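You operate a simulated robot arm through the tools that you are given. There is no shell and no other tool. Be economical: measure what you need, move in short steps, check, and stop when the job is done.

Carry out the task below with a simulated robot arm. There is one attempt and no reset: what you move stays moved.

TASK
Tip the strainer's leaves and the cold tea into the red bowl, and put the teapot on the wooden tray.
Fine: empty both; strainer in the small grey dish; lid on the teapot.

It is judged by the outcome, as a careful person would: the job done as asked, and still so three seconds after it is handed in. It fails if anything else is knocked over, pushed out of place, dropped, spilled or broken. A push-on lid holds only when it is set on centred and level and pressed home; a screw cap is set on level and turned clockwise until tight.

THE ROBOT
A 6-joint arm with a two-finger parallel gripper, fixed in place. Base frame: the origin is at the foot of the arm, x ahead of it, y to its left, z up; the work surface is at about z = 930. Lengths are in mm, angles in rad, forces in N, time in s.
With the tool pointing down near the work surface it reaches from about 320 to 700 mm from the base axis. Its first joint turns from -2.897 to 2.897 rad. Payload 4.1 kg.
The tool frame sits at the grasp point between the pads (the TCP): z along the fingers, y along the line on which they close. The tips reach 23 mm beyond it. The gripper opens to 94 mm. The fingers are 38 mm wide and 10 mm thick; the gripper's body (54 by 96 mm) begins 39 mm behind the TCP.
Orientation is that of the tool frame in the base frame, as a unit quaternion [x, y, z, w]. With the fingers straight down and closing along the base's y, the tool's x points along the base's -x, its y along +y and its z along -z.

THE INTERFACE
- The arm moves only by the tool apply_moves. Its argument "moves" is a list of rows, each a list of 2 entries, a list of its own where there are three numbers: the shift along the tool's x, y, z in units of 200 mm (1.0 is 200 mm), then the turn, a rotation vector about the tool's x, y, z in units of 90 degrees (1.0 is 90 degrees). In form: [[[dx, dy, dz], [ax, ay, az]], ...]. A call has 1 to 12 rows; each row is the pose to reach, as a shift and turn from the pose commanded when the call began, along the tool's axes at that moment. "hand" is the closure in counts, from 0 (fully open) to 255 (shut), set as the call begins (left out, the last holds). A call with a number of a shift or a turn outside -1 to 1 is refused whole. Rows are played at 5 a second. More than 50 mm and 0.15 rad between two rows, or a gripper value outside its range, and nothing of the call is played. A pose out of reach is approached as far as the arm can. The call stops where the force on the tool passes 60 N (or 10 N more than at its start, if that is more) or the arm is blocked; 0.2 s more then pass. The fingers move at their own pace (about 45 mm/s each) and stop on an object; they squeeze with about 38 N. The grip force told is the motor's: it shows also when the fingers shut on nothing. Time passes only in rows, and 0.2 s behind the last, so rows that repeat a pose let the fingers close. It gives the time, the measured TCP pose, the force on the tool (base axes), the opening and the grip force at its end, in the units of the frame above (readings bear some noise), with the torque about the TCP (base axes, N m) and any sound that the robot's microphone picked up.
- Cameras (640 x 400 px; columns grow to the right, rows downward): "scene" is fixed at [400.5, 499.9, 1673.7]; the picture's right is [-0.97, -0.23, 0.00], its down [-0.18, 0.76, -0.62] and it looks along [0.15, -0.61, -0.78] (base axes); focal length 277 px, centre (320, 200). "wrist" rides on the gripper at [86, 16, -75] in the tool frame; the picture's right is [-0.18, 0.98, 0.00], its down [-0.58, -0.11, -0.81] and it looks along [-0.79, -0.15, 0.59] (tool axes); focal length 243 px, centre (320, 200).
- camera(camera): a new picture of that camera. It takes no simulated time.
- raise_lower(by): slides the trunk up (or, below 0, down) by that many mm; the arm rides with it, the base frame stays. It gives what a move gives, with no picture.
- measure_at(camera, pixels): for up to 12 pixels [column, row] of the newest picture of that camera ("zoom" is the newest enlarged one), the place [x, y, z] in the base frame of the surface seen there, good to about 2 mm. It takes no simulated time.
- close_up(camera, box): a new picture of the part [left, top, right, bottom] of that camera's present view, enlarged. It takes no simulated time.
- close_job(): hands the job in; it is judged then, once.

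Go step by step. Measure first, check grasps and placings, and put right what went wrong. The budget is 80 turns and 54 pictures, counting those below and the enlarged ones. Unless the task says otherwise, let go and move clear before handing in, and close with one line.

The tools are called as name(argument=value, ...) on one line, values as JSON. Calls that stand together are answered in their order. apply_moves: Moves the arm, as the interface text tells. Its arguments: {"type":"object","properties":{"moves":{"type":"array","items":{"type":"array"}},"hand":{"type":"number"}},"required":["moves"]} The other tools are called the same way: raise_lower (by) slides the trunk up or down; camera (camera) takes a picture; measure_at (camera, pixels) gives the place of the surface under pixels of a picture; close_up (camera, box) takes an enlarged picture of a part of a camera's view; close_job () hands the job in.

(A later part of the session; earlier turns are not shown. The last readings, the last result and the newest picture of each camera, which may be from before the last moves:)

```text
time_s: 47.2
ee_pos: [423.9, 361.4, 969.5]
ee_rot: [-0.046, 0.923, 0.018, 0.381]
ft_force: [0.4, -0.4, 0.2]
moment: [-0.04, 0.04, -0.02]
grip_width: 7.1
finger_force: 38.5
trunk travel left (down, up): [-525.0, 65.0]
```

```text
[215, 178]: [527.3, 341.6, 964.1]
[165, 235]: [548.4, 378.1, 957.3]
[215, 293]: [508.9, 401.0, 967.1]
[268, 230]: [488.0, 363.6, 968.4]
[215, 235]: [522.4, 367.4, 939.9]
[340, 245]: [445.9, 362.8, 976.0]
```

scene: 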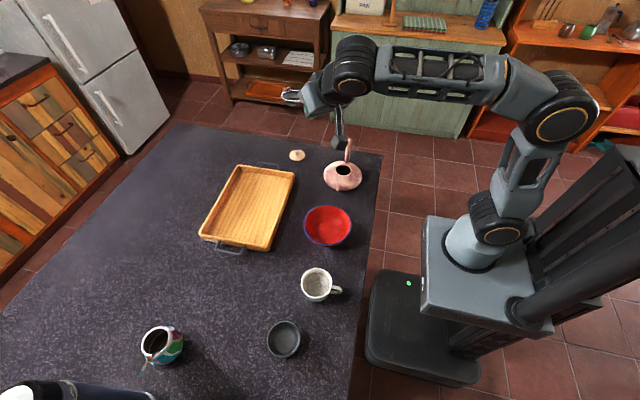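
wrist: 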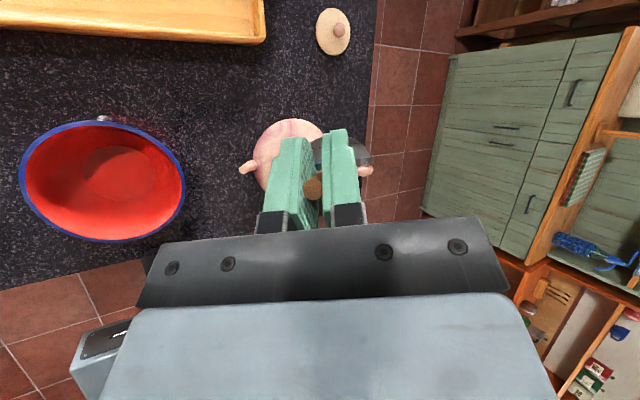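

Bottom is ~1–2 mm above the dish floor now. One more small step, then open the fingers partly.

apply_moves(moves=[[[0.004, 0, 0.004], [0, 0, 0]], [[0.008, 0, 0.008], [0, 0, 0]], [[0.008, 0, 0.008], [0, 0, 0]]])

apply_moves(hand=160, moves=[[[0, 0, 0], [0, 0, 0]], [[0, 0, 0], [0, 0, 0]], [[0, 0, 0], [0, 0, 0]], [[0, 0, 0], [0, 0, 0]]])

close_up(camera="scene", box=[230, 280, 390, 380])

```text
time_s: 48.0
ee_pos: [423.5, 361.8, 966.2]
ee_rot: [-0.047, 0.924, 0.018, 0.38]
ft_force: [-0.2, -0.3, 0.2]
moment: [0.03, -0.06, 0.01]
grip_width: 7.1
finger_force: 38.0
trunk travel left (down, up): [-525.0, 65.0]
```

```text
time_s: 49.0
ee_pos: [425.5, 361.1, 968.4]
ee_rot: [-0.046, 0.924, 0.018, 0.38]
ft_force: [-0.3, 0.9, -0.5]
moment: [0.03, -0.05, -0.04]
grip_width: 34.9
finger_force: 0.1
trunk travel left (down, up): [-525.0, 65.0]
```

```text
4.00 times, centred on (310, 330) of scene
```

zoom: 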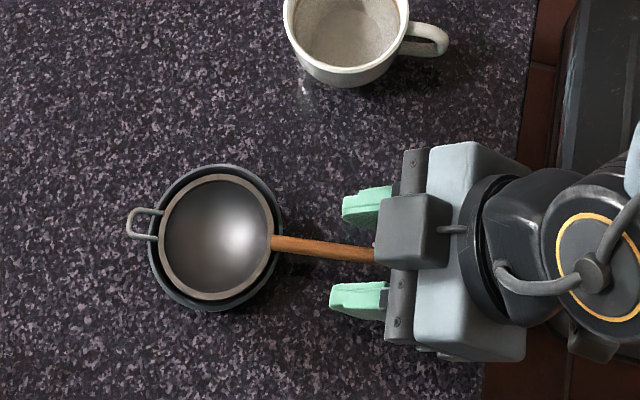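

Strainer rests in the dish and is released. Retreat along the tool axis, then rise and head towards the pot while yawing.

apply_moves(hand=110, moves=[[[0, 0, -0.1], [0, 0, 0]], [[0, 0, -0.22], [0, 0, 0]], [[0, 0, -0.36], [0, 0, 0]], [[0, 0, -0.48], [0, 0, 0]], [[0, 0, -0.6], [0, 0, 0]]])

apply_moves(moves=[[[-0.085, -0.122, -0.048], [-0.039, 0, -0.039]], [[-0.17, -0.244, -0.096], [-0.079, 0, -0.079]], [[-0.255, -0.366, -0.144], [-0.118, 0, -0.118]], [[-0.34, -0.488, -0.192], [-0.157, 0, -0.157]], [[-0.425, -0.61, -0.24], [-0.196, 0, -0.196]], [[-0.51, -0.732, -0.288], [-0.236, 0, -0.236]], [[-0.595, -0.854, -0.336], [-0.275, 0, -0.275]], [[-0.68, -0.975, -0.385], [-0.314, 0, -0.314]]])

camera(camera="scene")

```text
time_s: 50.2
ee_pos: [338.3, 353.4, 1052.9]
ee_rot: [-0.046, 0.924, 0.017, 0.38]
ft_force: [0.0, -0.3, -0.6]
moment: [-0.01, -0.01, 0.01]
grip_width: 53.4
finger_force: 0.0
trunk travel left (down, up): [-525.0, 65.0]
```

```text
time_s: 52.0
ee_pos: [401.7, 164.3, 1203.4]
ee_rot: [-0.357, 0.853, 0.147, 0.351]
ft_force: [0.0, -0.3, 0.7]
moment: [0.0, 0.01, -0.03]
grip_width: 53.7
finger_force: 0.1
trunk travel left (down, up): [-525.0, 65.0]
```

```text
20 pictures are left
```

scene: 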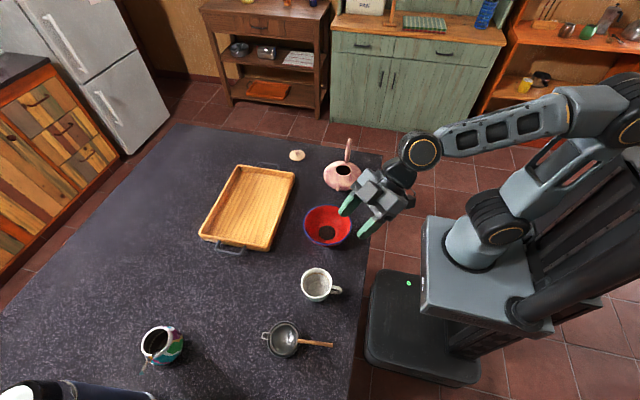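

Strainer sits well in the dish. Continue yawing to heading ~85° and travel toward the pot at safe height.

apply_moves(moves=[[[0.049, -0.098, -0.055], [-0.039, 0, -0.039]], [[0.098, -0.196, -0.11], [-0.079, 0, -0.079]], [[0.146, -0.294, -0.165], [-0.118, 0, -0.118]], [[0.195, -0.392, -0.22], [-0.157, 0, -0.157]], [[0.244, -0.49, -0.275], [-0.196, 0, -0.196]], [[0.293, -0.588, -0.33], [-0.236, 0, -0.236]], [[0.341, -0.687, -0.385], [-0.275, 0, -0.275]], [[0.39, -0.785, -0.44], [-0.314, 0, -0.314]]])

```text
time_s: 53.8
ee_pos: [430.6, -29.9, 1211.9]
ee_rot: [-0.628, 0.678, 0.26, 0.279]
ft_force: [0.3, -1.3, 0.4]
moment: [0.0, -0.03, 0.01]
grip_width: 53.7
finger_force: 0.1
trunk travel left (down, up): [-525.0, 65.0]
```

Heading 86°, as wanted. Move back behind the pot in two legs.

apply_moves(moves=[[[0.104, -0.04, -0.104], [0, 0, 0]], [[0.208, -0.08, -0.208], [0, 0, 0]], [[0.312, -0.12, -0.312], [0, 0, 0]], [[0.416, -0.16, -0.416], [0, 0, 0]], [[0.52, -0.2, -0.52], [0, 0, 0]], [[0.625, -0.24, -0.625], [0, 0, 0]]])

apply_moves(moves=[[[0.11, -0.01, -0.11], [0, 0, 0]], [[0.22, -0.02, -0.22], [0, 0, 0]], [[0.34, -0.03, -0.34], [0, 0, 0]], [[0.46, -0.04, -0.46], [0, 0, 0]]])

camera(camera="wrist")

```text
time_s: 55.2
ee_pos: [465.6, -209.7, 1209.4]
ee_rot: [-0.627, 0.679, 0.26, 0.28]
ft_force: [0.2, -0.1, -0.1]
moment: [-0.03, -0.01, 0.01]
grip_width: 53.4
finger_force: 0.0
trunk travel left (down, up): [-525.0, 65.0]
```

```text
time_s: 56.2
ee_pos: [449.6, -307.6, 1183.4]
ee_rot: [-0.626, 0.68, 0.257, 0.28]
ft_force: [0.2, 1.5, 0.1]
moment: [-0.01, 0.0, 0.02]
grip_width: 53.3
finger_force: 0.2
out of reach, approached as far as the arm can: row 3, 4
trunk travel left (down, up): [-525.0, 65.0]
```

```text
19 pictures are left
```

wrist: 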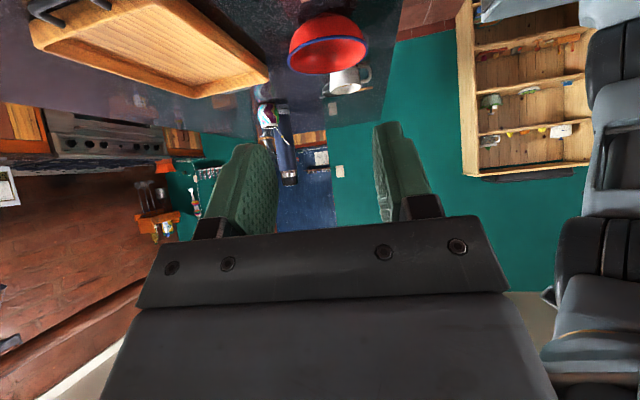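

The reach limit was hit high up and far back; the wrist was about 680 mm out. I'll come lower and closer instead, straight above the handle at (470,-273,1130).

apply_moves(moves=[[[0.02, -0.029, 0.105], [0, 0, 0]], [[0.04, -0.058, 0.21], [0, 0, 0]], [[0.059, -0.087, 0.316], [0, 0, 0]], [[0.059, -0.087, 0.316], [0, 0, 0]]])

close_up(camera="scene", box=[280, 70, 440, 200])

```text
time_s: 57.2
ee_pos: [469.1, -272.6, 1129.7]
ee_rot: [-0.628, 0.679, 0.26, 0.279]
ft_force: [-0.2, -1.0, 1.0]
moment: [-0.01, -0.01, 0.02]
grip_width: 53.5
finger_force: 0.0
trunk travel left (down, up): [-525.0, 65.0]
```

```text
3.08 times, centred on (360, 135) of scene
```

zoom: 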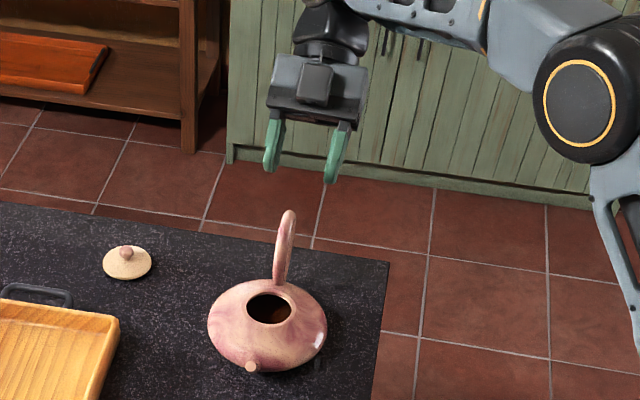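

Reached. Measure the handle's position in this view.

measure_at(camera="zoom", pixels=[[288, 213], [285, 225], [282, 245], [280, 265], [278, 280], [276, 245], [290, 245], [293, 262]])

```text
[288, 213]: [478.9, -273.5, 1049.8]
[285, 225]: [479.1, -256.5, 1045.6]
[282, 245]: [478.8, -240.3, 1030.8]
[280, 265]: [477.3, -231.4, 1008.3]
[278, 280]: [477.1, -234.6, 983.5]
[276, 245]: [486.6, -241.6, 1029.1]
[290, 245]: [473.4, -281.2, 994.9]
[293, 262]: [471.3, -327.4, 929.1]
```

Handle centreline x≈477, loop centre ≈ (477,-261,1018). Shift 7 mm in x and descend to TCP (476,-273,1031).

apply_moves(moves=[[[0, -0.035, 0], [0, 0, 0]], [[0.09, -0.035, 0.09], [0, 0, 0]], [[0.18, -0.035, 0.18], [0, 0, 0]], [[0.26, -0.035, 0.265], [0, 0, 0]], [[0.348, -0.035, 0.352], [0, 0, 0]], [[0.348, -0.035, 0.352], [0, 0, 0]]])

close_up(camera="scene", box=[300, 110, 400, 200])

```text
time_s: 58.6
ee_pos: [475.9, -272.5, 1030.5]
ee_rot: [-0.628, 0.678, 0.26, 0.279]
ft_force: [0.2, -0.3, 0.5]
moment: [0.02, 0.02, -0.03]
grip_width: 53.6
finger_force: 0.0
trunk travel left (down, up): [-525.0, 65.0]
```

```text
4.44 times, centred on (350, 155) of scene
```

zoom: 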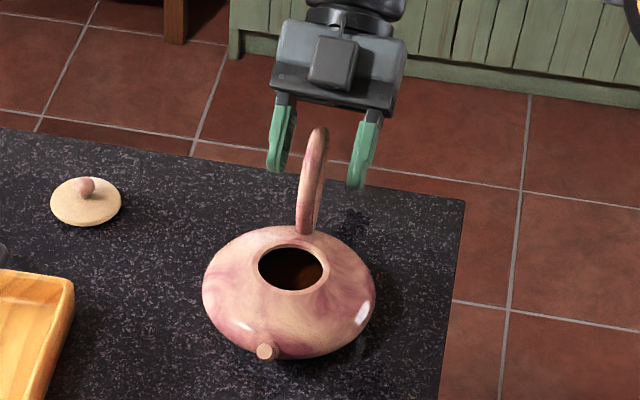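

Fingers straddle the handle. Close and lift 20 mm.

apply_moves(hand=255, moves=[[[0, 0, 0], [0, 0, 0]], [[0, 0, 0], [0, 0, 0]], [[0, 0, 0], [0, 0, 0]], [[0, 0, 0], [0, 0, 0]], [[0, 0, 0], [0, 0, 0]], [[0, 0, 0], [0, 0, 0]]])

apply_moves(moves=[[[-0.018, 0, -0.018], [0, 0, 0]], [[-0.036, 0, -0.036], [0, 0, 0]], [[-0.053, 0, -0.053], [0, 0, 0]], [[-0.071, 0, -0.071], [0, 0, 0]], [[-0.071, 0, -0.071], [0, 0, 0]]])

close_up(camera="scene", box=[300, 110, 400, 200])

```text
time_s: 60.0
ee_pos: [475.8, -271.8, 1029.8]
ee_rot: [-0.627, 0.679, 0.26, 0.28]
ft_force: [-2.4, 0.7, 0.3]
moment: [0.01, 0.01, 0.19]
grip_width: 14.1
finger_force: 38.3
trunk travel left (down, up): [-525.0, 65.0]
```

```text
time_s: 61.2
ee_pos: [477.1, -273.1, 1051.4]
ee_rot: [-0.627, 0.679, 0.26, 0.28]
ft_force: [1.0, 0.1, -5.4]
moment: [-0.41, -0.01, -0.02]
grip_width: 14.1
finger_force: 38.1
trunk travel left (down, up): [-525.0, 65.0]
```

```text
4.44 times, centred on (350, 155) of scene
```

zoom: 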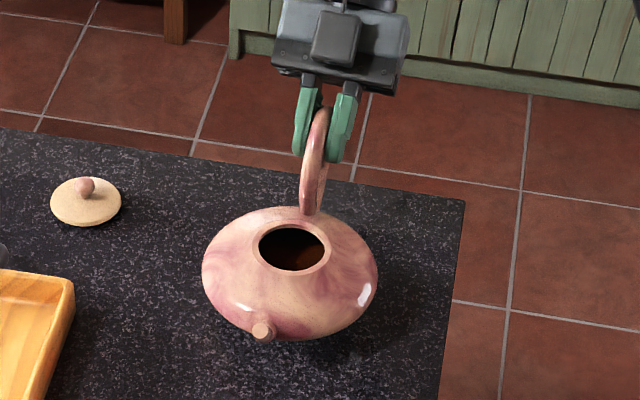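

The pot is held firmly and level (14.1 mm grip, ~5.5 N). Lift further and carry it gently so the spout tip is above the bowl centre.

apply_moves(moves=[[[-0.055, 0, -0.055], [0, 0, 0]], [[-0.11, 0, -0.11], [0, 0, 0]], [[-0.166, 0, -0.166], [0, 0, 0]], [[-0.22, 0.008, -0.11], [0, 0, 0]], [[-0.28, 0.016, -0.05], [0, 0, 0]], [[-0.34, 0.025, 0.01], [0, 0, 0]], [[-0.4, 0.033, 0.07], [0, 0, 0]], [[-0.46, 0.042, 0.13], [0, 0, 0]], [[-0.52, 0.05, 0.19], [0, 0, 0]], [[-0.58, 0.058, 0.25], [0, 0, 0]], [[-0.64, 0.067, 0.31], [0, 0, 0]], [[-0.693, 0.075, 0.361], [0, 0, 0]]])

close_up(camera="scene", box=[270, 130, 430, 260])

```text
time_s: 63.8
ee_pos: [471.8, -122.5, 1097.4]
ee_rot: [-0.628, 0.678, 0.261, 0.279]
ft_force: [1.1, -0.1, -5.0]
moment: [-0.37, 0.03, 0.01]
grip_width: 14.4
finger_force: 37.1
trunk travel left (down, up): [-525.0, 65.0]
```

```text
3.08 times, centred on (350, 195) of scene
```

zoom: 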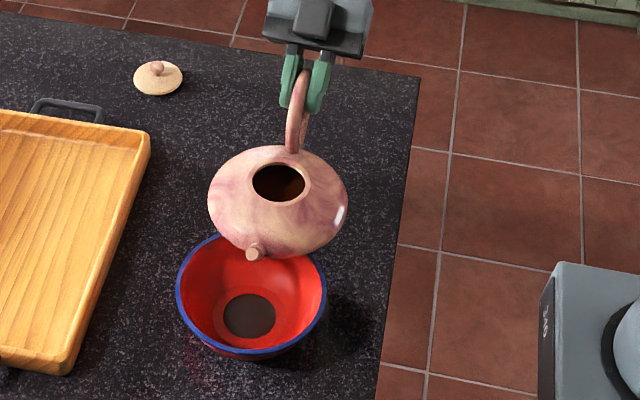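

measure_at(camera="zoom", pixels=[[254, 254], [278, 145], [252, 180], [308, 184], [250, 315], [252, 348], [180, 285], [323, 290]])

```text
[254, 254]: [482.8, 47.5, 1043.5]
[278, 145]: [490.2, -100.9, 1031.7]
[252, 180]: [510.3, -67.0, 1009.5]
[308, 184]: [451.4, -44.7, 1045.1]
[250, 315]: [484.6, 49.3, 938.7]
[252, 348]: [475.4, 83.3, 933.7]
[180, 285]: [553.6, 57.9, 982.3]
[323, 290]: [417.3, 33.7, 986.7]
```

Spout tip at (483,47,1043), directly over the bowl centre. Begin tilting with the tip held fixed, 5° per row to 30°.

apply_moves(moves=[[[-0.0704, 0, -0.0328], [0, 0.0556, 0]], [[-0.1432, 0, -0.0592], [0, 0.1111, 0]], [[-0.2182, 0, -0.0792], [0, 0.1667, 0]], [[-0.2946, 0, -0.0926], [0, 0.2222, 0]], [[-0.3718, 0, -0.0993], [0, 0.2778, 0]], [[-0.4494, 0, -0.0993], [0, 0.3333, 0]], [[-0.4494, 0, -0.0993], [0, 0.3333, 0]], [[-0.4494, 0, -0.0993], [0, 0.3333, 0]], [[-0.4494, 0, -0.0993], [0, 0.3333, 0]]])

close_up(camera="scene", box=[270, 130, 430, 260])

```text
time_s: 65.8
ee_pos: [476.1, -73.4, 1174.5]
ee_rot: [-0.674, 0.728, 0.088, 0.093]
ft_force: [0.2, -0.2, -4.6]
moment: [-0.15, 0.01, -0.01]
grip_width: 14.4
finger_force: 38.2
trunk travel left (down, up): [-525.0, 65.0]
```

```text
3.08 times, centred on (350, 195) of scene
```

zoom: 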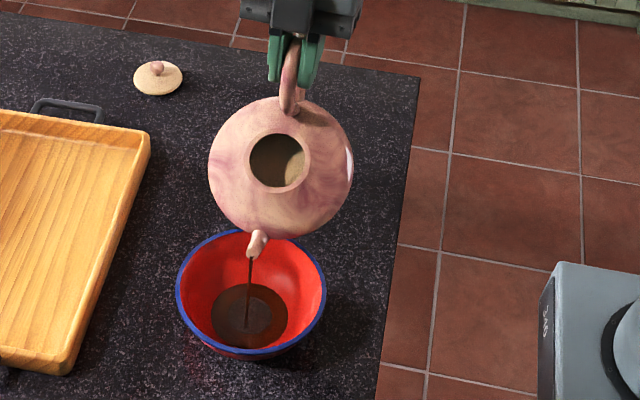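

Tea flows from the spout into the bowl. Continue slowly to 60° with a pause.

apply_moves(moves=[[[0, 0, 0], [0, 0, 0]], [[0, 0, 0], [0, 0, 0]], [[-0.0704, 0, -0.0328], [0, 0.0556, 0]], [[-0.1432, 0, -0.0592], [0, 0.1111, 0]], [[-0.2182, 0, -0.0792], [0, 0.1667, 0]], [[-0.2946, 0, -0.0926], [0, 0.2222, 0]], [[-0.3718, 0, -0.0993], [0, 0.2778, 0]], [[-0.4494, 0, -0.0993], [0, 0.3333, 0]], [[-0.4494, 0, -0.0993], [0, 0.3333, 0]], [[-0.4494, 0, -0.0993], [0, 0.3333, 0]], [[-0.4494, 0, -0.0993], [0, 0.3333, 0]], [[-0.4494, 0, -0.0993], [0, 0.3333, 0]]])

apply_moves(moves=[[[0, 0, 0], [0, 0, 0]], [[-0.0704, 0, -0.0328], [0, 0.0556, 0]], [[-0.1432, 0, -0.0592], [0, 0.1111, 0]], [[-0.2182, 0, -0.0792], [0, 0.1667, 0]], [[-0.2946, 0, -0.0926], [0, 0.2222, 0]], [[-0.2946, 0, -0.0926], [0, 0.2222, 0]], [[-0.2946, 0, -0.0926], [0, 0.2222, 0]], [[-0.2946, 0, -0.0926], [0, 0.2222, 0]]])

close_up(camera="scene", box=[270, 130, 430, 260])

```text
time_s: 68.4
ee_pos: [483.1, 6.8, 1215.7]
ee_rot: [-0.674, 0.727, -0.088, -0.097]
ft_force: [-0.1, 0.0, -4.5]
moment: [0.17, -0.03, 0.04]
grip_width: 14.5
finger_force: 38.1
trunk travel left (down, up): [-525.0, 65.0]
```

```text
time_s: 70.2
ee_pos: [488.7, 70.5, 1219.5]
ee_rot: [-0.648, 0.699, -0.205, -0.224]
ft_force: [-0.5, -0.4, -4.5]
moment: [0.24, -0.03, 0.03]
grip_width: 14.3
finger_force: 38.0
trunk travel left (down, up): [-525.0, 65.0]
```

```text
3.08 times, centred on (350, 195) of scene
```

zoom: 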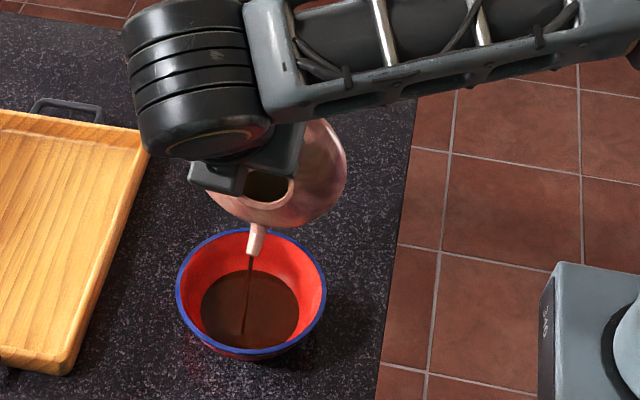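

At 80° it is still flowing well into the bowl. Continue to 110° and hold.

apply_moves(moves=[[[0, 0, 0], [0, 0, 0]], [[0, 0, 0], [0, 0, 0]], [[-0.0704, 0, -0.0328], [0, 0.0556, 0]], [[-0.1432, 0, -0.0592], [0, 0.1111, 0]], [[-0.2182, 0, -0.0792], [0, 0.1667, 0]], [[-0.2946, 0, -0.0926], [0, 0.2222, 0]], [[-0.3718, 0, -0.0993], [0, 0.2778, 0]], [[-0.4494, 0, -0.0993], [0, 0.3333, 0]], [[-0.4494, 0, -0.0993], [0, 0.3333, 0]], [[-0.4494, 0, -0.0993], [0, 0.3333, 0]], [[-0.4494, 0, -0.0993], [0, 0.3333, 0]], [[-0.4494, 0, -0.0993], [0, 0.3333, 0]]])

apply_moves(moves=[[[0, 0, 0], [0, 0, 0]], [[0, 0, 0], [0, 0, 0]], [[0, 0, 0], [0, 0, 0]], [[0, 0, 0], [0, 0, 0]], [[0, 0, 0], [0, 0, 0]], [[0, 0, 0], [0, 0, 0]], [[0, 0, 0], [0, 0, 0]], [[0, 0, 0], [0, 0, 0]]])

close_up(camera="scene", box=[270, 130, 430, 260])

```text
time_s: 72.8
ee_pos: [495.4, 154.7, 1183.8]
ee_rot: [-0.572, 0.619, -0.365, -0.396]
ft_force: [-0.3, 0.6, -3.8]
moment: [0.46, -0.03, 0.04]
grip_width: 14.4
finger_force: 37.9
trunk travel left (down, up): [-525.0, 65.0]
```

```text
time_s: 74.6
ee_pos: [494.6, 154.8, 1183.6]
ee_rot: [-0.573, 0.618, -0.365, -0.396]
ft_force: [1.0, 0.2, -4.7]
moment: [0.45, -0.03, 0.01]
grip_width: 14.4
finger_force: 38.1
trunk travel left (down, up): [-525.0, 65.0]
```

```text
3.08 times, centred on (350, 195) of scene
```

zoom: 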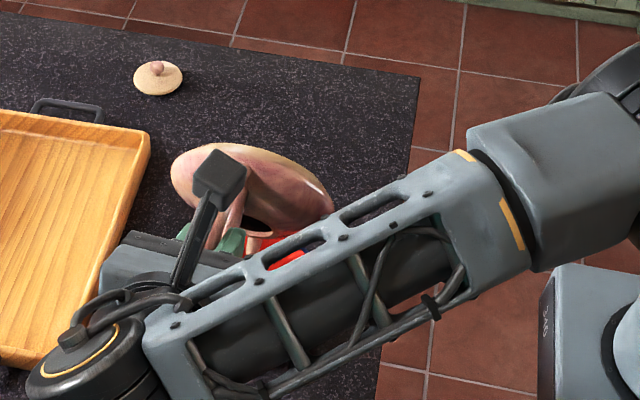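

At 110°, view occluded by the arm. Tilt 20° more, hold a few seconds, then check with the wrist camera.

apply_moves(moves=[[[-0.0704, 0, -0.0328], [0, 0.0556, 0]], [[-0.1432, 0, -0.0592], [0, 0.1111, 0]], [[-0.2182, 0, -0.0792], [0, 0.1667, 0]], [[-0.2946, 0, -0.0926], [0, 0.2222, 0]], [[-0.2946, 0, -0.0926], [0, 0.2222, 0]], [[-0.2946, 0, -0.0926], [0, 0.2222, 0]], [[-0.2946, 0, -0.0926], [0, 0.2222, 0]], [[-0.2946, 0, -0.0926], [0, 0.2222, 0]], [[-0.2946, 0, -0.0926], [0, 0.2222, 0]], [[-0.2946, 0, -0.0926], [0, 0.2222, 0]], [[-0.2946, 0, -0.0926], [0, 0.2222, 0]], [[-0.2946, 0, -0.0926], [0, 0.2222, 0]]])

apply_moves(moves=[[[0, 0, 0], [0, 0, 0]], [[0, 0, 0], [0, 0, 0]], [[0, 0, 0], [0, 0, 0]], [[0, 0, 0], [0, 0, 0]], [[0, 0, 0], [0, 0, 0]], [[0, 0, 0], [0, 0, 0]], [[0, 0, 0], [0, 0, 0]], [[0, 0, 0], [0, 0, 0]], [[0, 0, 0], [0, 0, 0]], [[0, 0, 0], [0, 0, 0]], [[0, 0, 0], [0, 0, 0]], [[0, 0, 0], [0, 0, 0]]])

camera(camera="wrist")

```text
time_s: 77.2
ee_pos: [490.7, 120.5, 1096.3]
ee_rot: [-0.505, 0.539, -0.46, -0.493]
ft_force: [-0.4, 0.3, -5.2]
moment: [0.5, -0.06, 0.03]
grip_width: 14.4
finger_force: 38.4
out of reach, approached as far as the arm can: row 1, 2, 3, 4, 5, 6, 7, 8, 9, 10, 11, 12
trunk travel left (down, up): [-525.0, 65.0]
```

```text
time_s: 79.8
ee_pos: [488.3, 120.7, 1096.7]
ee_rot: [-0.504, 0.54, -0.459, -0.494]
ft_force: [0.0, 0.6, -4.7]
moment: [0.46, -0.04, -0.03]
grip_width: 14.4
finger_force: 37.9
trunk travel left (down, up): [-525.0, 65.0]
```

```text
11 pictures are left
```

wrist: 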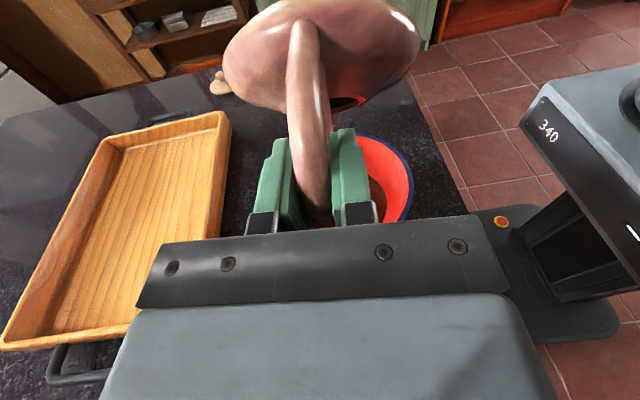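

The arm deviated: spout tip is now about (477,-28,1001), near the bowl's edge rather than the centre. I check for any spill before moving.

close_up(camera="wrist", box=[200, 20, 480, 240])

```text
1.82 times, centred on (340, 130) of wrist
```

zoom: 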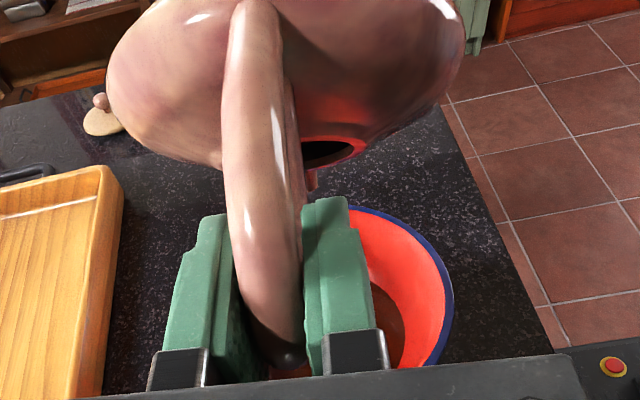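

No spill visible. Return to the known-good 110° pose with the spout over the bowl centre.

apply_moves(moves=[[[0.085, -0.004, -0.038], [0, -0.044, 0]], [[0.17, -0.008, -0.076], [0, -0.089, 0]], [[0.255, -0.012, -0.114], [0, -0.133, 0]], [[0.34, -0.016, -0.152], [0, -0.178, 0]], [[0.425, -0.02, -0.19], [0, -0.222, 0]], [[0.425, -0.02, -0.19], [0, -0.222, 0]], [[0.425, -0.02, -0.19], [0, -0.222, 0]], [[0.425, -0.02, -0.19], [0, -0.222, 0]]])

camera(camera="wrist")

```text
time_s: 81.6
ee_pos: [498.0, 151.5, 1185.2]
ee_rot: [-0.573, 0.618, -0.365, -0.395]
ft_force: [0.5, 0.9, -4.0]
moment: [0.43, -0.01, 0.03]
grip_width: 14.3
finger_force: 38.1
trunk travel left (down, up): [-525.0, 65.0]
```

```text
9 pictures are left
```

wrist: 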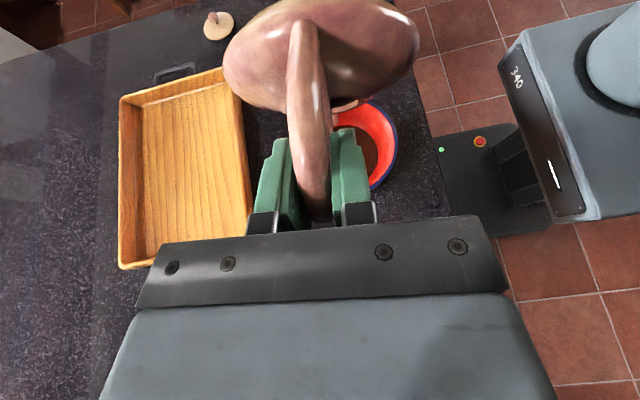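

Now tilt back to level with the spout tip held over the bowl.

apply_moves(moves=[[[0.1058, 0, 0.0647], [0, -0.0889, 0]], [[0.2016, 0, 0.1435], [0, -0.1778, 0]], [[0.2854, 0, 0.235], [0, -0.2667, 0]], [[0.3558, 0, 0.3372], [0, -0.3556, 0]], [[0.4112, 0, 0.4482], [0, -0.4444, 0]], [[0.4506, 0, 0.5657], [0, -0.5333, 0]], [[0.4734, 0, 0.6877], [0, -0.6222, 0]]])

apply_moves(moves=[[[0.1058, 0, 0.0647], [0, -0.0889, 0]], [[0.2016, 0, 0.1435], [0, -0.1778, 0]], [[0.2854, 0, 0.235], [0, -0.2667, 0]], [[0.3558, 0, 0.3372], [0, -0.3556, 0]], [[0.4112, 0, 0.4482], [0, -0.4444, 0]], [[0.4506, 0, 0.5657], [0, -0.5333, 0]], [[0.4693, 0, 0.6569], [0, -0.6, 0]], [[0.4693, 0, 0.6569], [0, -0.6, 0]]])

close_up(camera="scene", box=[270, 130, 430, 260])

```text
time_s: 83.2
ee_pos: [485.9, -14.5, 1212.4]
ee_rot: [-0.677, 0.732, -0.054, -0.059]
ft_force: [1.1, -0.5, -3.7]
moment: [0.09, 0.03, -0.01]
grip_width: 14.1
finger_force: 38.0
trunk travel left (down, up): [-525.0, 65.0]
```

```text
time_s: 85.0
ee_pos: [478.8, -126.8, 1100.3]
ee_rot: [-0.627, 0.679, 0.26, 0.28]
ft_force: [-0.2, -0.8, -3.7]
moment: [-0.31, 0.02, 0.02]
grip_width: 14.2
finger_force: 37.7
trunk travel left (down, up): [-525.0, 65.0]
```

```text
3.08 times, centred on (350, 195) of scene
```

zoom: 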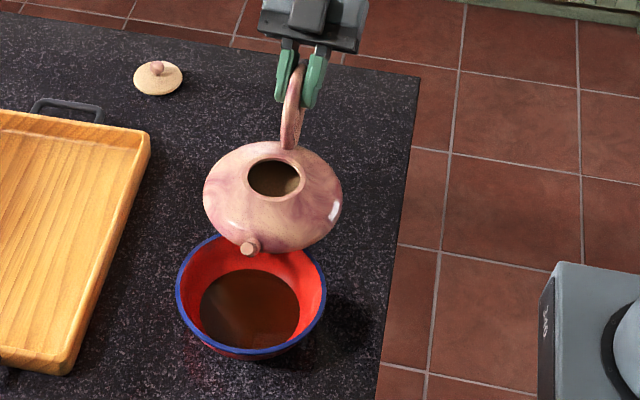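

Pot is empty inside, bowl holds tea, table clean. Return the pot to its original spot on the table so the lid can be fitted there.

apply_moves(moves=[[[0.1, -0.008, -0.1], [0, 0, 0]], [[0.2, -0.016, -0.2], [0, 0, 0]], [[0.3, -0.024, -0.3], [0, 0, 0]], [[0.4, -0.032, -0.4], [0, 0, 0]], [[0.511, -0.039, -0.511], [0, 0, 0]], [[0.57, -0.039, -0.452], [0, 0, 0]], [[0.63, -0.039, -0.392], [0, 0, 0]], [[0.69, -0.039, -0.332], [0, 0, 0]], [[0.73, -0.039, -0.292], [0, 0, 0]], [[0.744, -0.039, -0.278], [0, 0, 0]], [[0.744, -0.039, -0.278], [0, 0, 0]]])

apply_moves(moves=[[[0.0035, 0, 0.0035], [0, 0, 0]], [[0.007, 0, 0.007], [0, 0, 0]], [[0.0105, 0, 0.0105], [0, 0, 0]]])

```text
time_s: 87.4
ee_pos: [474.3, -270.8, 1033.5]
ee_rot: [-0.627, 0.679, 0.259, 0.279]
ft_force: [0.2, -0.2, -4.7]
moment: [-0.34, 0.03, -0.03]
grip_width: 14.4
finger_force: 37.9
trunk travel left (down, up): [-525.0, 65.0]
```

```text
time_s: 88.2
ee_pos: [472.7, -271.0, 1030.9]
ee_rot: [-0.628, 0.678, 0.26, 0.279]
ft_force: [0.6, -1.2, 0.7]
moment: [-0.15, -0.1, 0.02]
grip_width: 14.0
finger_force: 37.9
trunk travel left (down, up): [-525.0, 65.0]
```

The table carries the pot now (force dropped to ~0). Release, rise straight up, then reorient radially toward the lid (pitch 80° down).

apply_moves(hand=110, moves=[[[0, 0, 0], [0, 0, 0]], [[0, 0, 0], [0, 0, 0]], [[0, 0, 0], [0, 0, 0]], [[-0.06, 0, -0.06], [0, 0, 0]], [[-0.14, 0, -0.14], [0, 0, 0]], [[-0.24, 0, -0.24], [0, 0, 0]], [[-0.354, 0, -0.354], [0, 0, 0]]])

apply_moves(moves=[[[-0.038, -0.053, -0.005], [0.035, 0.0165, 0.067]], [[-0.076, -0.106, -0.01], [0.07, 0.033, 0.134]], [[-0.114, -0.158, -0.015], [0.1045, 0.0495, 0.201]], [[-0.152, -0.211, -0.02], [0.139, 0.066, 0.268]], [[-0.19, -0.264, -0.025], [0.174, 0.0825, 0.335]], [[-0.229, -0.317, -0.03], [0.209, 0.099, 0.402]], [[-0.267, -0.37, -0.035], [0.244, 0.1155, 0.469]], [[-0.305, -0.422, -0.04], [0.2786, 0.132, 0.5356]]])

apply_moves(moves=[[[0, 0, 0], [0.035, 0.0165, 0.067]], [[0, 0, 0], [0.07, 0.033, 0.134]], [[0, 0, 0], [0.1045, 0.0495, 0.201]], [[0, 0, 0], [0.139, 0.066, 0.268]], [[0, 0, 0], [0.174, 0.0825, 0.335]], [[0, 0, 0], [0.209, 0.099, 0.402]], [[0, 0, 0], [0.244, 0.1155, 0.469]], [[0, 0, 0], [0.2786, 0.132, 0.5356]]])

```text
time_s: 89.8
ee_pos: [472.8, -270.9, 1132.0]
ee_rot: [-0.628, 0.68, 0.259, 0.278]
ft_force: [-0.2, 0.3, 0.1]
moment: [-0.01, -0.01, 0.0]
grip_width: 53.3
finger_force: 0.1
trunk travel left (down, up): [-525.0, 65.0]
```

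```text
time_s: 91.6
ee_pos: [561.0, -240.0, 1179.1]
ee_rot: [-0.247, 0.937, 0.138, 0.206]
ft_force: [-0.2, 0.1, -0.3]
moment: [0.02, 0.01, 0.02]
grip_width: 54.0
finger_force: 0.0
trunk travel left (down, up): [-525.0, 65.0]
```

```text
time_s: 93.4
ee_pos: [560.8, -239.3, 1179.8]
ee_rot: [0.19, 0.978, -0.018, 0.086]
ft_force: [-0.2, 0.3, 0.1]
moment: [0.03, 0.0, 0.01]
grip_width: 53.7
finger_force: 0.1
trunk travel left (down, up): [-525.0, 65.0]
```

Orientation is as planned. One zoom covering pot and lid to measure both.

close_up(camera="scene", box=[280, 125, 376, 195])

```text
5.71 times, centred on (328, 160) of scene
```

zoom: 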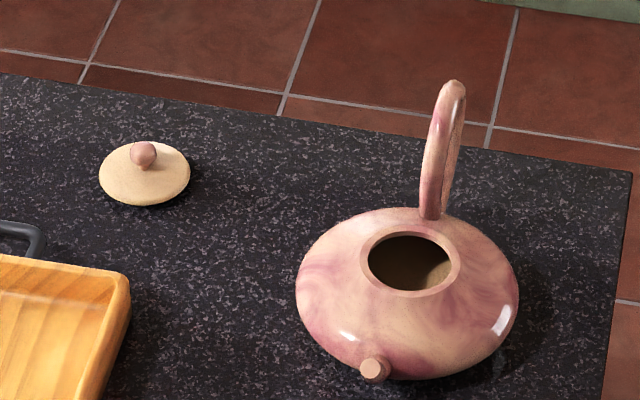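

measure_at(camera="zoom", pixels=[[143, 152], [102, 178], [188, 178], [145, 202], [150, 142], [163, 182], [367, 259], [455, 259], [408, 229], [408, 293], [363, 259], [374, 368]])

```text
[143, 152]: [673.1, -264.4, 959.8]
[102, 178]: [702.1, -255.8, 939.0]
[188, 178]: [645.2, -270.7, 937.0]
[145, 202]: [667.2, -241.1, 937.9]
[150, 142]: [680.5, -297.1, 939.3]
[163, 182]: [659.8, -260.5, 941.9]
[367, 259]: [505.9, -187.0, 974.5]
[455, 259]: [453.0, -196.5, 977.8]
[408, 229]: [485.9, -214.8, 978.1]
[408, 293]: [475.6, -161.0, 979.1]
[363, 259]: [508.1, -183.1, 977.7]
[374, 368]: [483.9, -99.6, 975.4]
```

Lid knob centre ≈ (672.5,-267,952), pot opening centre ≈ (479.5,-190). Move above the knob then check.

apply_moves(moves=[[[-0.071, 0.013, 0.131], [0, 0, 0]], [[-0.141, 0.026, 0.262], [0, 0, 0]], [[-0.212, 0.04, 0.393], [0, 0, 0]], [[-0.283, 0.053, 0.524], [0, 0, 0]], [[-0.353, 0.066, 0.655], [0, 0, 0]], [[-0.424, 0.079, 0.786], [0, 0, 0]], [[-0.424, 0.079, 0.786], [0, 0, 0]]])

```text
time_s: 95.0
ee_pos: [671.1, -267.0, 1037.3]
ee_rot: [0.189, 0.978, -0.017, 0.085]
ft_force: [0.4, -0.4, -0.9]
moment: [0.01, -0.03, 0.01]
grip_width: 53.5
finger_force: 0.0
trunk travel left (down, up): [-525.0, 65.0]
```

Reached. Descend to TCP z≈972 and close on the knob, then lift 15 mm.

apply_moves(moves=[[[0.02, 0, 0.11], [0, 0, 0]], [[0.04, 0, 0.22], [0, 0, 0]], [[0.052, 0, 0.29], [0, 0, 0]], [[0.059, 0, 0.335], [0, 0, 0]], [[0.059, 0, 0.335], [0, 0, 0]]])

close_up(camera="scene", box=[265, 110, 345, 175])

```text
time_s: 96.2
ee_pos: [670.0, -266.7, 971.4]
ee_rot: [0.19, 0.978, -0.016, 0.086]
ft_force: [-1.4, -0.7, -1.0]
moment: [0.03, -0.01, 0.0]
grip_width: 53.6
finger_force: 0.0
trunk travel left (down, up): [-525.0, 65.0]
```

```text
6.15 times, centred on (305, 142) of scene
```

zoom: 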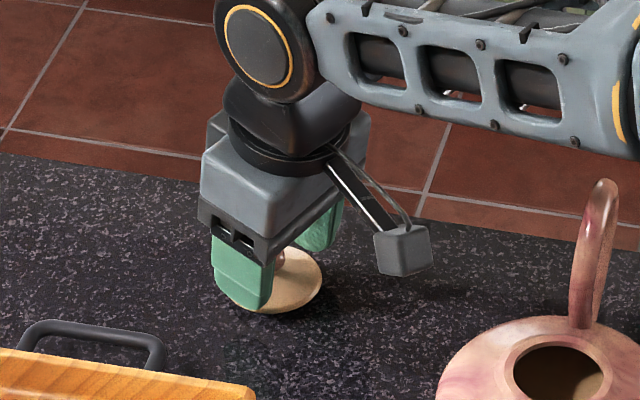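

The knob appears near the finger's robot-side edge at zoom (281,258). Measure before closing.

measure_at(camera="zoom", pixels=[[280, 256], [283, 262], [320, 275], [290, 308], [215, 250], [270, 270], [243, 305], [250, 290]])

```text
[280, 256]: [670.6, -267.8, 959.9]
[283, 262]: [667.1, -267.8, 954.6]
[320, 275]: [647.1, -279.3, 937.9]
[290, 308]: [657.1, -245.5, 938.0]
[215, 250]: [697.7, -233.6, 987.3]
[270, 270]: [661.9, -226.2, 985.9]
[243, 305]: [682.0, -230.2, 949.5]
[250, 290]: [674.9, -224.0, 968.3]
```

Knob is actually centred between the fingers (tool x≈+1, y≈-1). Close and lift 15 mm.

apply_moves(hand=255, moves=[[[0, 0, 0], [0, 0, 0]], [[0, 0, 0], [0, 0, 0]], [[0, 0, 0], [0, 0, 0]], [[0, 0, 0], [0, 0, 0]], [[0, 0, 0], [0, 0, 0]], [[0, 0, 0], [0, 0, 0]]])

apply_moves(moves=[[[-0.005, 0, -0.025], [0, 0, 0]], [[-0.009, 0, -0.05], [0, 0, 0]], [[-0.013, 0, -0.074], [0, 0, 0]], [[-0.013, 0, -0.074], [0, 0, 0]]])

```text
time_s: 97.6
ee_pos: [669.5, -265.2, 970.7]
ee_rot: [0.189, 0.978, -0.017, 0.086]
ft_force: [-0.1, 0.4, -0.7]
moment: [-0.02, 0.0, 0.01]
grip_width: 16.9
finger_force: 37.9
trunk travel left (down, up): [-525.0, 65.0]
```

```text
time_s: 98.6
ee_pos: [669.7, -266.3, 984.8]
ee_rot: [0.189, 0.978, -0.017, 0.085]
ft_force: [0.1, -1.4, -0.1]
moment: [0.02, -0.02, 0.03]
grip_width: 17.1
finger_force: 38.2
trunk travel left (down, up): [-525.0, 65.0]
```

Lid knob held (17.1 mm). Lift, then carry over the pot while yawing -60° so the hand stays clear of the pot handle.

apply_moves(moves=[[[-0.023, 0, -0.133], [0, 0, 0]], [[-0.047, 0, -0.266], [0, 0, 0]], [[-0.07, 0, -0.4], [0, 0, 0]], [[-0.094, 0, -0.533], [0, 0, 0]], [[-0.117, 0, -0.665], [0, 0, 0]]])

apply_moves(moves=[[[0.101, 0.001, -0.018], [0.0129, 0, 0.073]], [[0.203, 0.003, -0.036], [0.0258, 0, 0.146]], [[0.304, 0.004, -0.054], [0.0387, 0, 0.219]], [[0.405, 0.006, -0.072], [0.0516, 0, 0.292]], [[0.507, 0.007, -0.089], [0.0644, 0, 0.365]], [[0.608, 0.009, -0.107], [0.0773, 0, 0.438]], [[0.709, 0.01, -0.125], [0.0902, 0, 0.511]], [[0.811, 0.012, -0.143], [0.1031, 0, 0.584]], [[0.912, 0.013, -0.161], [0.116, 0, 0.657]], [[0.912, 0.013, -0.161], [0.116, 0, 0.657]]])

```text
time_s: 99.8
ee_pos: [656.2, -260.7, 1116.9]
ee_rot: [0.189, 0.978, -0.016, 0.085]
ft_force: [0.8, -0.3, -1.2]
moment: [0.02, 0.02, 0.0]
grip_width: 16.8
finger_force: 37.5
out of reach, approached as far as the arm can: row 4, 5
trunk travel left (down, up): [-525.0, 65.0]
```

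```text
time_s: 102.0
ee_pos: [485.6, -189.8, 1116.0]
ee_rot: [0.654, 0.752, -0.058, 0.066]
ft_force: [-0.1, -0.1, -1.0]
moment: [-0.01, 0.0, 0.02]
grip_width: 17.0
finger_force: 38.0
trunk travel left (down, up): [-525.0, 65.0]
```

Now above the pot. Shift to (479.5,-187) and lower to hover ~20 mm above the rim, then check centring.

apply_moves(moves=[[[0.025, -0.028, 0.1], [0, 0, 0]], [[0.05, -0.028, 0.2], [0, 0, 0]], [[0.067, -0.028, 0.29], [0, 0, 0]], [[0.084, -0.028, 0.371], [0, 0, 0]], [[0.084, -0.028, 0.371], [0, 0, 0]]])

close_up(camera="scene", box=[310, 130, 376, 190])

```text
time_s: 103.2
ee_pos: [480.3, -188.0, 1039.9]
ee_rot: [0.653, 0.752, -0.057, 0.066]
ft_force: [-0.3, -0.2, -0.3]
moment: [0.0, 0.01, 0.0]
grip_width: 16.8
finger_force: 37.6
trunk travel left (down, up): [-525.0, 65.0]
```

```text
6.67 times, centred on (343, 160) of scene
```

zoom: 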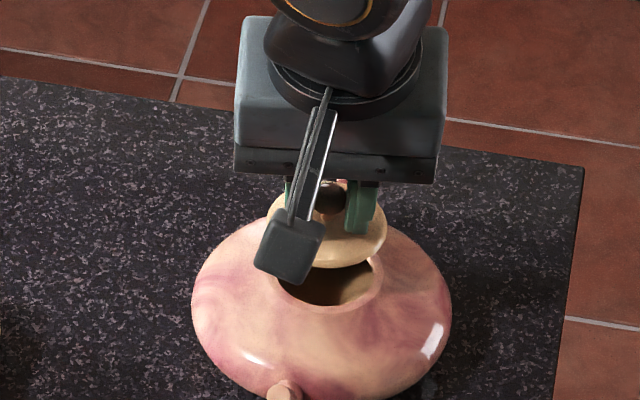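

Measure lid edge and opening points in this zoom.

measure_at(camera="zoom", pixels=[[384, 236], [346, 265], [270, 205], [330, 264], [375, 253], [382, 285], [330, 311], [360, 306], [282, 292], [300, 306], [285, 385], [308, 258]])

```text
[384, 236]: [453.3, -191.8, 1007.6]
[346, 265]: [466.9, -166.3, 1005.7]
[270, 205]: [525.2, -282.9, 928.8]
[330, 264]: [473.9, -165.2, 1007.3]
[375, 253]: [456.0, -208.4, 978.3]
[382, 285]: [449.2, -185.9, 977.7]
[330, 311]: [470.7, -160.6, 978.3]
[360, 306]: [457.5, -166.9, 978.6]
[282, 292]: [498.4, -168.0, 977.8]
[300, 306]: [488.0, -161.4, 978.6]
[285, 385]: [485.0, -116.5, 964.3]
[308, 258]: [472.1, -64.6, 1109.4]
```

Rim circle fits centre (478,-189.2); lid ≈ (480.5,-191). Shift (-2,+1.5) mm and lower towards the rim, then press with small steps.

apply_moves(moves=[[[0.0087, -0.009, -0.0015], [0, 0, 0]], [[0.0165, -0.009, 0.043], [0, 0, 0]], [[0.0245, -0.009, 0.087], [0, 0, 0]], [[0.0245, -0.009, 0.087], [0, 0, 0]]])

apply_moves(moves=[[[0.0009, 0, 0.0049], [0, 0, 0]], [[0.0017, 0, 0.0099], [0, 0, 0]], [[0.0026, 0, 0.0148], [0, 0, 0]], [[0.0035, 0, 0.0197], [0, 0, 0]], [[0.0044, 0, 0.0246], [0, 0, 0]], [[0.0052, 0, 0.0296], [0, 0, 0]]])

```text
time_s: 104.2
ee_pos: [477.9, -185.3, 1022.0]
ee_rot: [0.653, 0.752, -0.057, 0.066]
ft_force: [-0.2, 0.5, 0.2]
moment: [0.0, -0.01, 0.01]
grip_width: 16.7
finger_force: 38.3
trunk travel left (down, up): [-525.0, 65.0]
```

```text
time_s: 105.6
ee_pos: [478.7, -184.5, 1020.0]
ee_rot: [0.652, 0.753, -0.057, 0.069]
ft_force: [-0.8, 1.8, 22.1]
moment: [-0.54, 0.01, 0.03]
grip_width: 16.8
finger_force: 38.2
trunk travel left (down, up): [-525.0, 65.0]
```

Contact at T≈1020 with 22 N: the plug is at the rim level. Look at how it sits.

close_up(camera="scene", box=[316, 140, 366, 185])

```text
8.89 times, centred on (341, 162) of scene
```

zoom: 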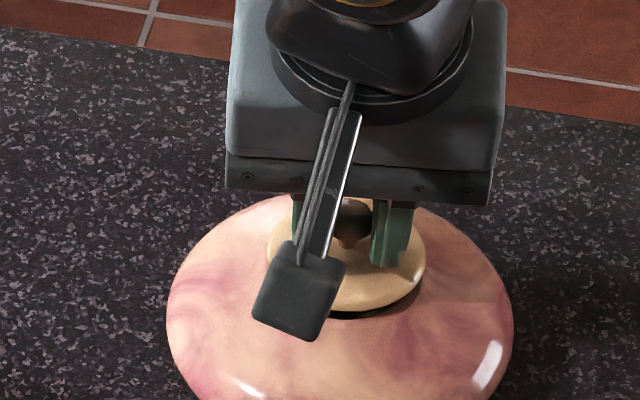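

measure_at(camera="zoom", pixels=[[422, 255], [420, 275], [405, 292], [380, 304], [355, 308], [270, 240], [282, 218], [350, 318], [390, 312], [425, 290], [345, 208], [335, 318]])

```text
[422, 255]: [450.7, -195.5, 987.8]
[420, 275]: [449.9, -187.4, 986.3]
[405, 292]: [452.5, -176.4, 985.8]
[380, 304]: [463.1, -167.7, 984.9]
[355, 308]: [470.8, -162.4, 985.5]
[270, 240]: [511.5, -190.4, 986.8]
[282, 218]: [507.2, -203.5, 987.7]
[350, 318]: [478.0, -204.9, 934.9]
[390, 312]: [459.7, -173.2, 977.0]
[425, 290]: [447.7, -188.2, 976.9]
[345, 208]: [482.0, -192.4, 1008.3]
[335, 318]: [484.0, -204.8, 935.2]
```

Moment (-0.54 Nm at 22 N) shows contact on the far (-y) side, so the lid is ~2–3 mm too far in -y. Lift slightly, shift +2.5 mm y and -1 mm x, and lower again.

apply_moves(moves=[[[-0.0052, 0, -0.0296], [0, 0, 0]], [[-0.0052, 0, -0.0296], [0, 0, 0]], [[0.0077, -0.0033, -0.0318], [0, 0, 0]], [[0.0077, -0.0033, -0.0318], [0, 0, 0]], [[0.0095, -0.0033, -0.0219], [0, 0, 0]], [[0.0112, -0.0033, -0.0121], [0, 0, 0]], [[0.012, -0.0033, -0.0072], [0, 0, 0]], [[0.0129, -0.0033, -0.0022], [0, 0, 0]], [[0.0129, -0.0033, -0.0022], [0, 0, 0]]])

```text
time_s: 107.6
ee_pos: [477.7, -183.4, 1016.6]
ee_rot: [0.653, 0.752, -0.057, 0.066]
ft_force: [-0.6, 0.7, -0.3]
moment: [0.02, 0.03, 0.03]
grip_width: 17.1
finger_force: 38.2
trunk travel left (down, up): [-525.0, 65.0]
```

At z 1016.6 with no force: the plug is entering. Press on in small steps.

apply_moves(moves=[[[0.0009, 0, 0.0049], [0, 0, 0]], [[0.0017, 0, 0.0099], [0, 0, 0]], [[0.0026, 0, 0.0148], [0, 0, 0]], [[0.0035, 0, 0.0197], [0, 0, 0]], [[0.0044, 0, 0.0246], [0, 0, 0]]])

```text
time_s: 108.8
ee_pos: [477.6, -183.2, 1012.9]
ee_rot: [0.653, 0.752, -0.057, 0.068]
ft_force: [0.5, -0.7, 16.3]
moment: [0.22, 0.05, 0.01]
grip_width: 16.8
finger_force: 37.6
trunk travel left (down, up): [-525.0, 65.0]
```

Contact at z≈1013, 16 N. Press harder to push it home.

apply_moves(moves=[[[0.0009, 0, 0.0049], [0, 0, 0]], [[0.0017, 0, 0.0099], [0, 0, 0]], [[0.0026, 0, 0.0148], [0, 0, 0]], [[0.0035, 0, 0.0197], [0, 0, 0]], [[0.0044, 0, 0.0246], [0, 0, 0]], [[0.0052, 0, 0.0296], [0, 0, 0]], [[0.0052, 0, 0.0296], [0, 0, 0]]])

close_up(camera="scene", box=[316, 140, 366, 185])

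```text
time_s: 110.4
ee_pos: [476.7, -182.9, 1009.4]
ee_rot: [0.653, 0.752, -0.055, 0.07]
ft_force: [1.8, 0.2, 47.3]
moment: [-0.03, 0.05, 0.06]
grip_width: 16.7
finger_force: 38.2
trunk travel left (down, up): [-525.0, 65.0]
```

```text
8.89 times, centred on (341, 162) of scene
```

zoom: 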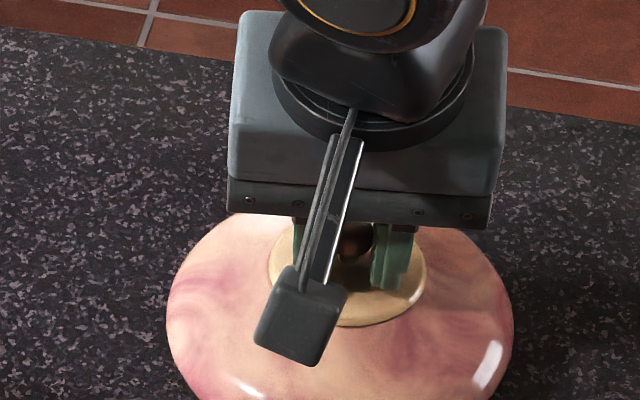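

The lid now sits flush with no gap visible. Check edge heights for level.

measure_at(camera="zoom", pixels=[[420, 275], [405, 300], [375, 318], [350, 323], [272, 258], [285, 235], [425, 265], [300, 228]])

```text
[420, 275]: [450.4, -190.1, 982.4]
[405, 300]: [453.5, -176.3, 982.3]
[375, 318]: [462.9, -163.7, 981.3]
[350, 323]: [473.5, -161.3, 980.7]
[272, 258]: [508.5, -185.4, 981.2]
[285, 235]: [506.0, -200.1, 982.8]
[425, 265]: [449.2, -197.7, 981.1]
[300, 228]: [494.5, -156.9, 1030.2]
```

Lid level at ~981.5 on the 978 rim and pressed with 47 N. Unload, open, and rise.

apply_moves(moves=[[[-0.002, 0, -0.011], [0, 0, 0]], [[-0.004, 0, -0.022], [0, 0, 0]]])

apply_moves(hand=110, moves=[[[0, 0, 0], [0, 0, 0]], [[0, 0, 0], [0, 0, 0]], [[0, 0, 0], [0, 0, 0]], [[-0.01, 0, -0.06], [0, 0, 0]], [[-0.03, 0, -0.15], [0, 0, 0]], [[-0.055, 0, -0.3], [0, 0, 0]], [[-0.08, 0, -0.45], [0, 0, 0]], [[-0.106, 0, -0.6], [0, 0, 0]]])

close_up(camera="scene", box=[180, 120, 380, 265])

```text
time_s: 111.0
ee_pos: [477.5, -183.1, 1010.5]
ee_rot: [0.653, 0.753, -0.057, 0.066]
ft_force: [5.2, -2.1, 21.1]
moment: [-0.58, -0.29, 0.13]
grip_width: 16.8
finger_force: 37.9
trunk travel left (down, up): [-525.0, 65.0]
```

```text
time_s: 112.8
ee_pos: [478.2, -181.9, 1131.6]
ee_rot: [0.653, 0.752, -0.057, 0.066]
ft_force: [-0.1, 0.6, 0.2]
moment: [-0.01, 0.0, 0.0]
grip_width: 53.7
finger_force: 0.0
trunk travel left (down, up): [-525.0, 65.0]
```

```text
2.76 times, centred on (280, 192) of scene
```

zoom: 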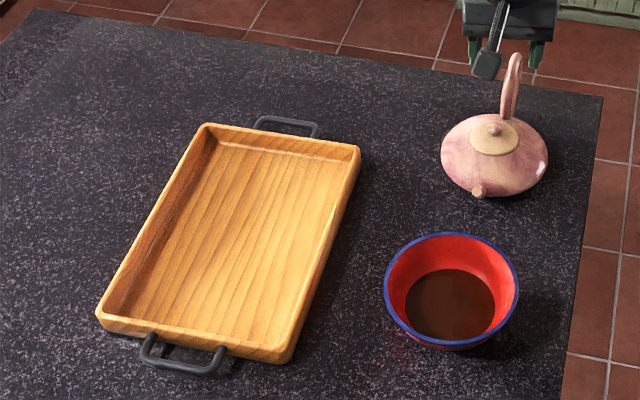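

The lid is on neatly. Measure the tray's rim and floor, and the pot handle.

measure_at(camera="zoom", pixels=[[355, 150], [322, 260], [285, 350], [340, 165], [300, 265], [265, 335], [215, 150], [230, 250], [130, 310], [513, 60], [503, 110], [478, 191]])

```text
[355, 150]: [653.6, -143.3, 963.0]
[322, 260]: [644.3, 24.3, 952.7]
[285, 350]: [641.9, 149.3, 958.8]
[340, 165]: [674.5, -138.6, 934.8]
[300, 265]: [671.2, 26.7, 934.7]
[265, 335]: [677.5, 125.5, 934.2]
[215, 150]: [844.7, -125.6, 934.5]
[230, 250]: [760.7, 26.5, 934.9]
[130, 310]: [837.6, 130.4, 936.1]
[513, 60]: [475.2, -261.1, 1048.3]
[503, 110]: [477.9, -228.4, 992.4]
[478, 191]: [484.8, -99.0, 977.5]
```

Tray floor spans x≈668–845, rim 963; pot will go at about (742,-30) with its handle toward the robot. Swing the hand back to the handle-grasp orientation via heading 0.

apply_moves(moves=[[[0, 0, -0.02], [-0.027, -0.0149, -0.0785]], [[0, 0, -0.02], [-0.054, -0.0298, -0.157]], [[0, 0, -0.02], [-0.081, -0.0447, -0.2354]], [[0, 0, -0.02], [-0.108, -0.0596, -0.3138]], [[0, 0, -0.02], [-0.135, -0.0745, -0.3923]], [[0, 0, -0.02], [-0.162, -0.0895, -0.4707]], [[0, 0, -0.02], [-0.189, -0.1044, -0.5492]], [[0, 0, -0.02], [-0.216, -0.1193, -0.6276]], [[0, 0, -0.02], [-0.243, -0.1342, -0.7061]], [[0, 0, -0.02], [-0.27, -0.1491, -0.7845]], [[0, 0, -0.02], [-0.297, -0.164, -0.863]]])

apply_moves(moves=[[[0, -0.03, 0], [-0.0516, -0.0135, -0.0697]], [[0, -0.06, 0], [-0.1032, -0.0271, -0.1395]], [[0, -0.09, 0], [-0.1548, -0.0406, -0.2092]], [[0, -0.12, 0], [-0.2064, -0.0542, -0.2789]], [[0, -0.15, 0], [-0.258, -0.0677, -0.3486]], [[0, -0.19, 0], [-0.3095, -0.0813, -0.4184]], [[0, -0.22, 0], [-0.3611, -0.0948, -0.4881]], [[0, -0.25, 0], [-0.4127, -0.1084, -0.5578]], [[0, -0.28, 0], [-0.4643, -0.1219, -0.6275]], [[0, -0.31, 0], [-0.5159, -0.1355, -0.6973]], [[0, -0.34, 0], [-0.5675, -0.149, -0.767]]])

```text
time_s: 115.2
ee_pos: [476.8, -182.9, 1135.5]
ee_rot: [0.0, 0.97, -0.001, 0.242]
ft_force: [1.2, 0.7, -0.3]
moment: [0.0, 0.01, -0.02]
grip_width: 53.6
finger_force: 0.1
trunk travel left (down, up): [-525.0, 65.0]
```

```text
time_s: 117.6
ee_pos: [478.3, -250.7, 1135.5]
ee_rot: [-0.628, 0.678, 0.262, 0.278]
ft_force: [-0.2, 0.7, -0.3]
moment: [0.0, -0.01, 0.0]
grip_width: 53.4
finger_force: 0.1
trunk travel left (down, up): [-525.0, 65.0]
```

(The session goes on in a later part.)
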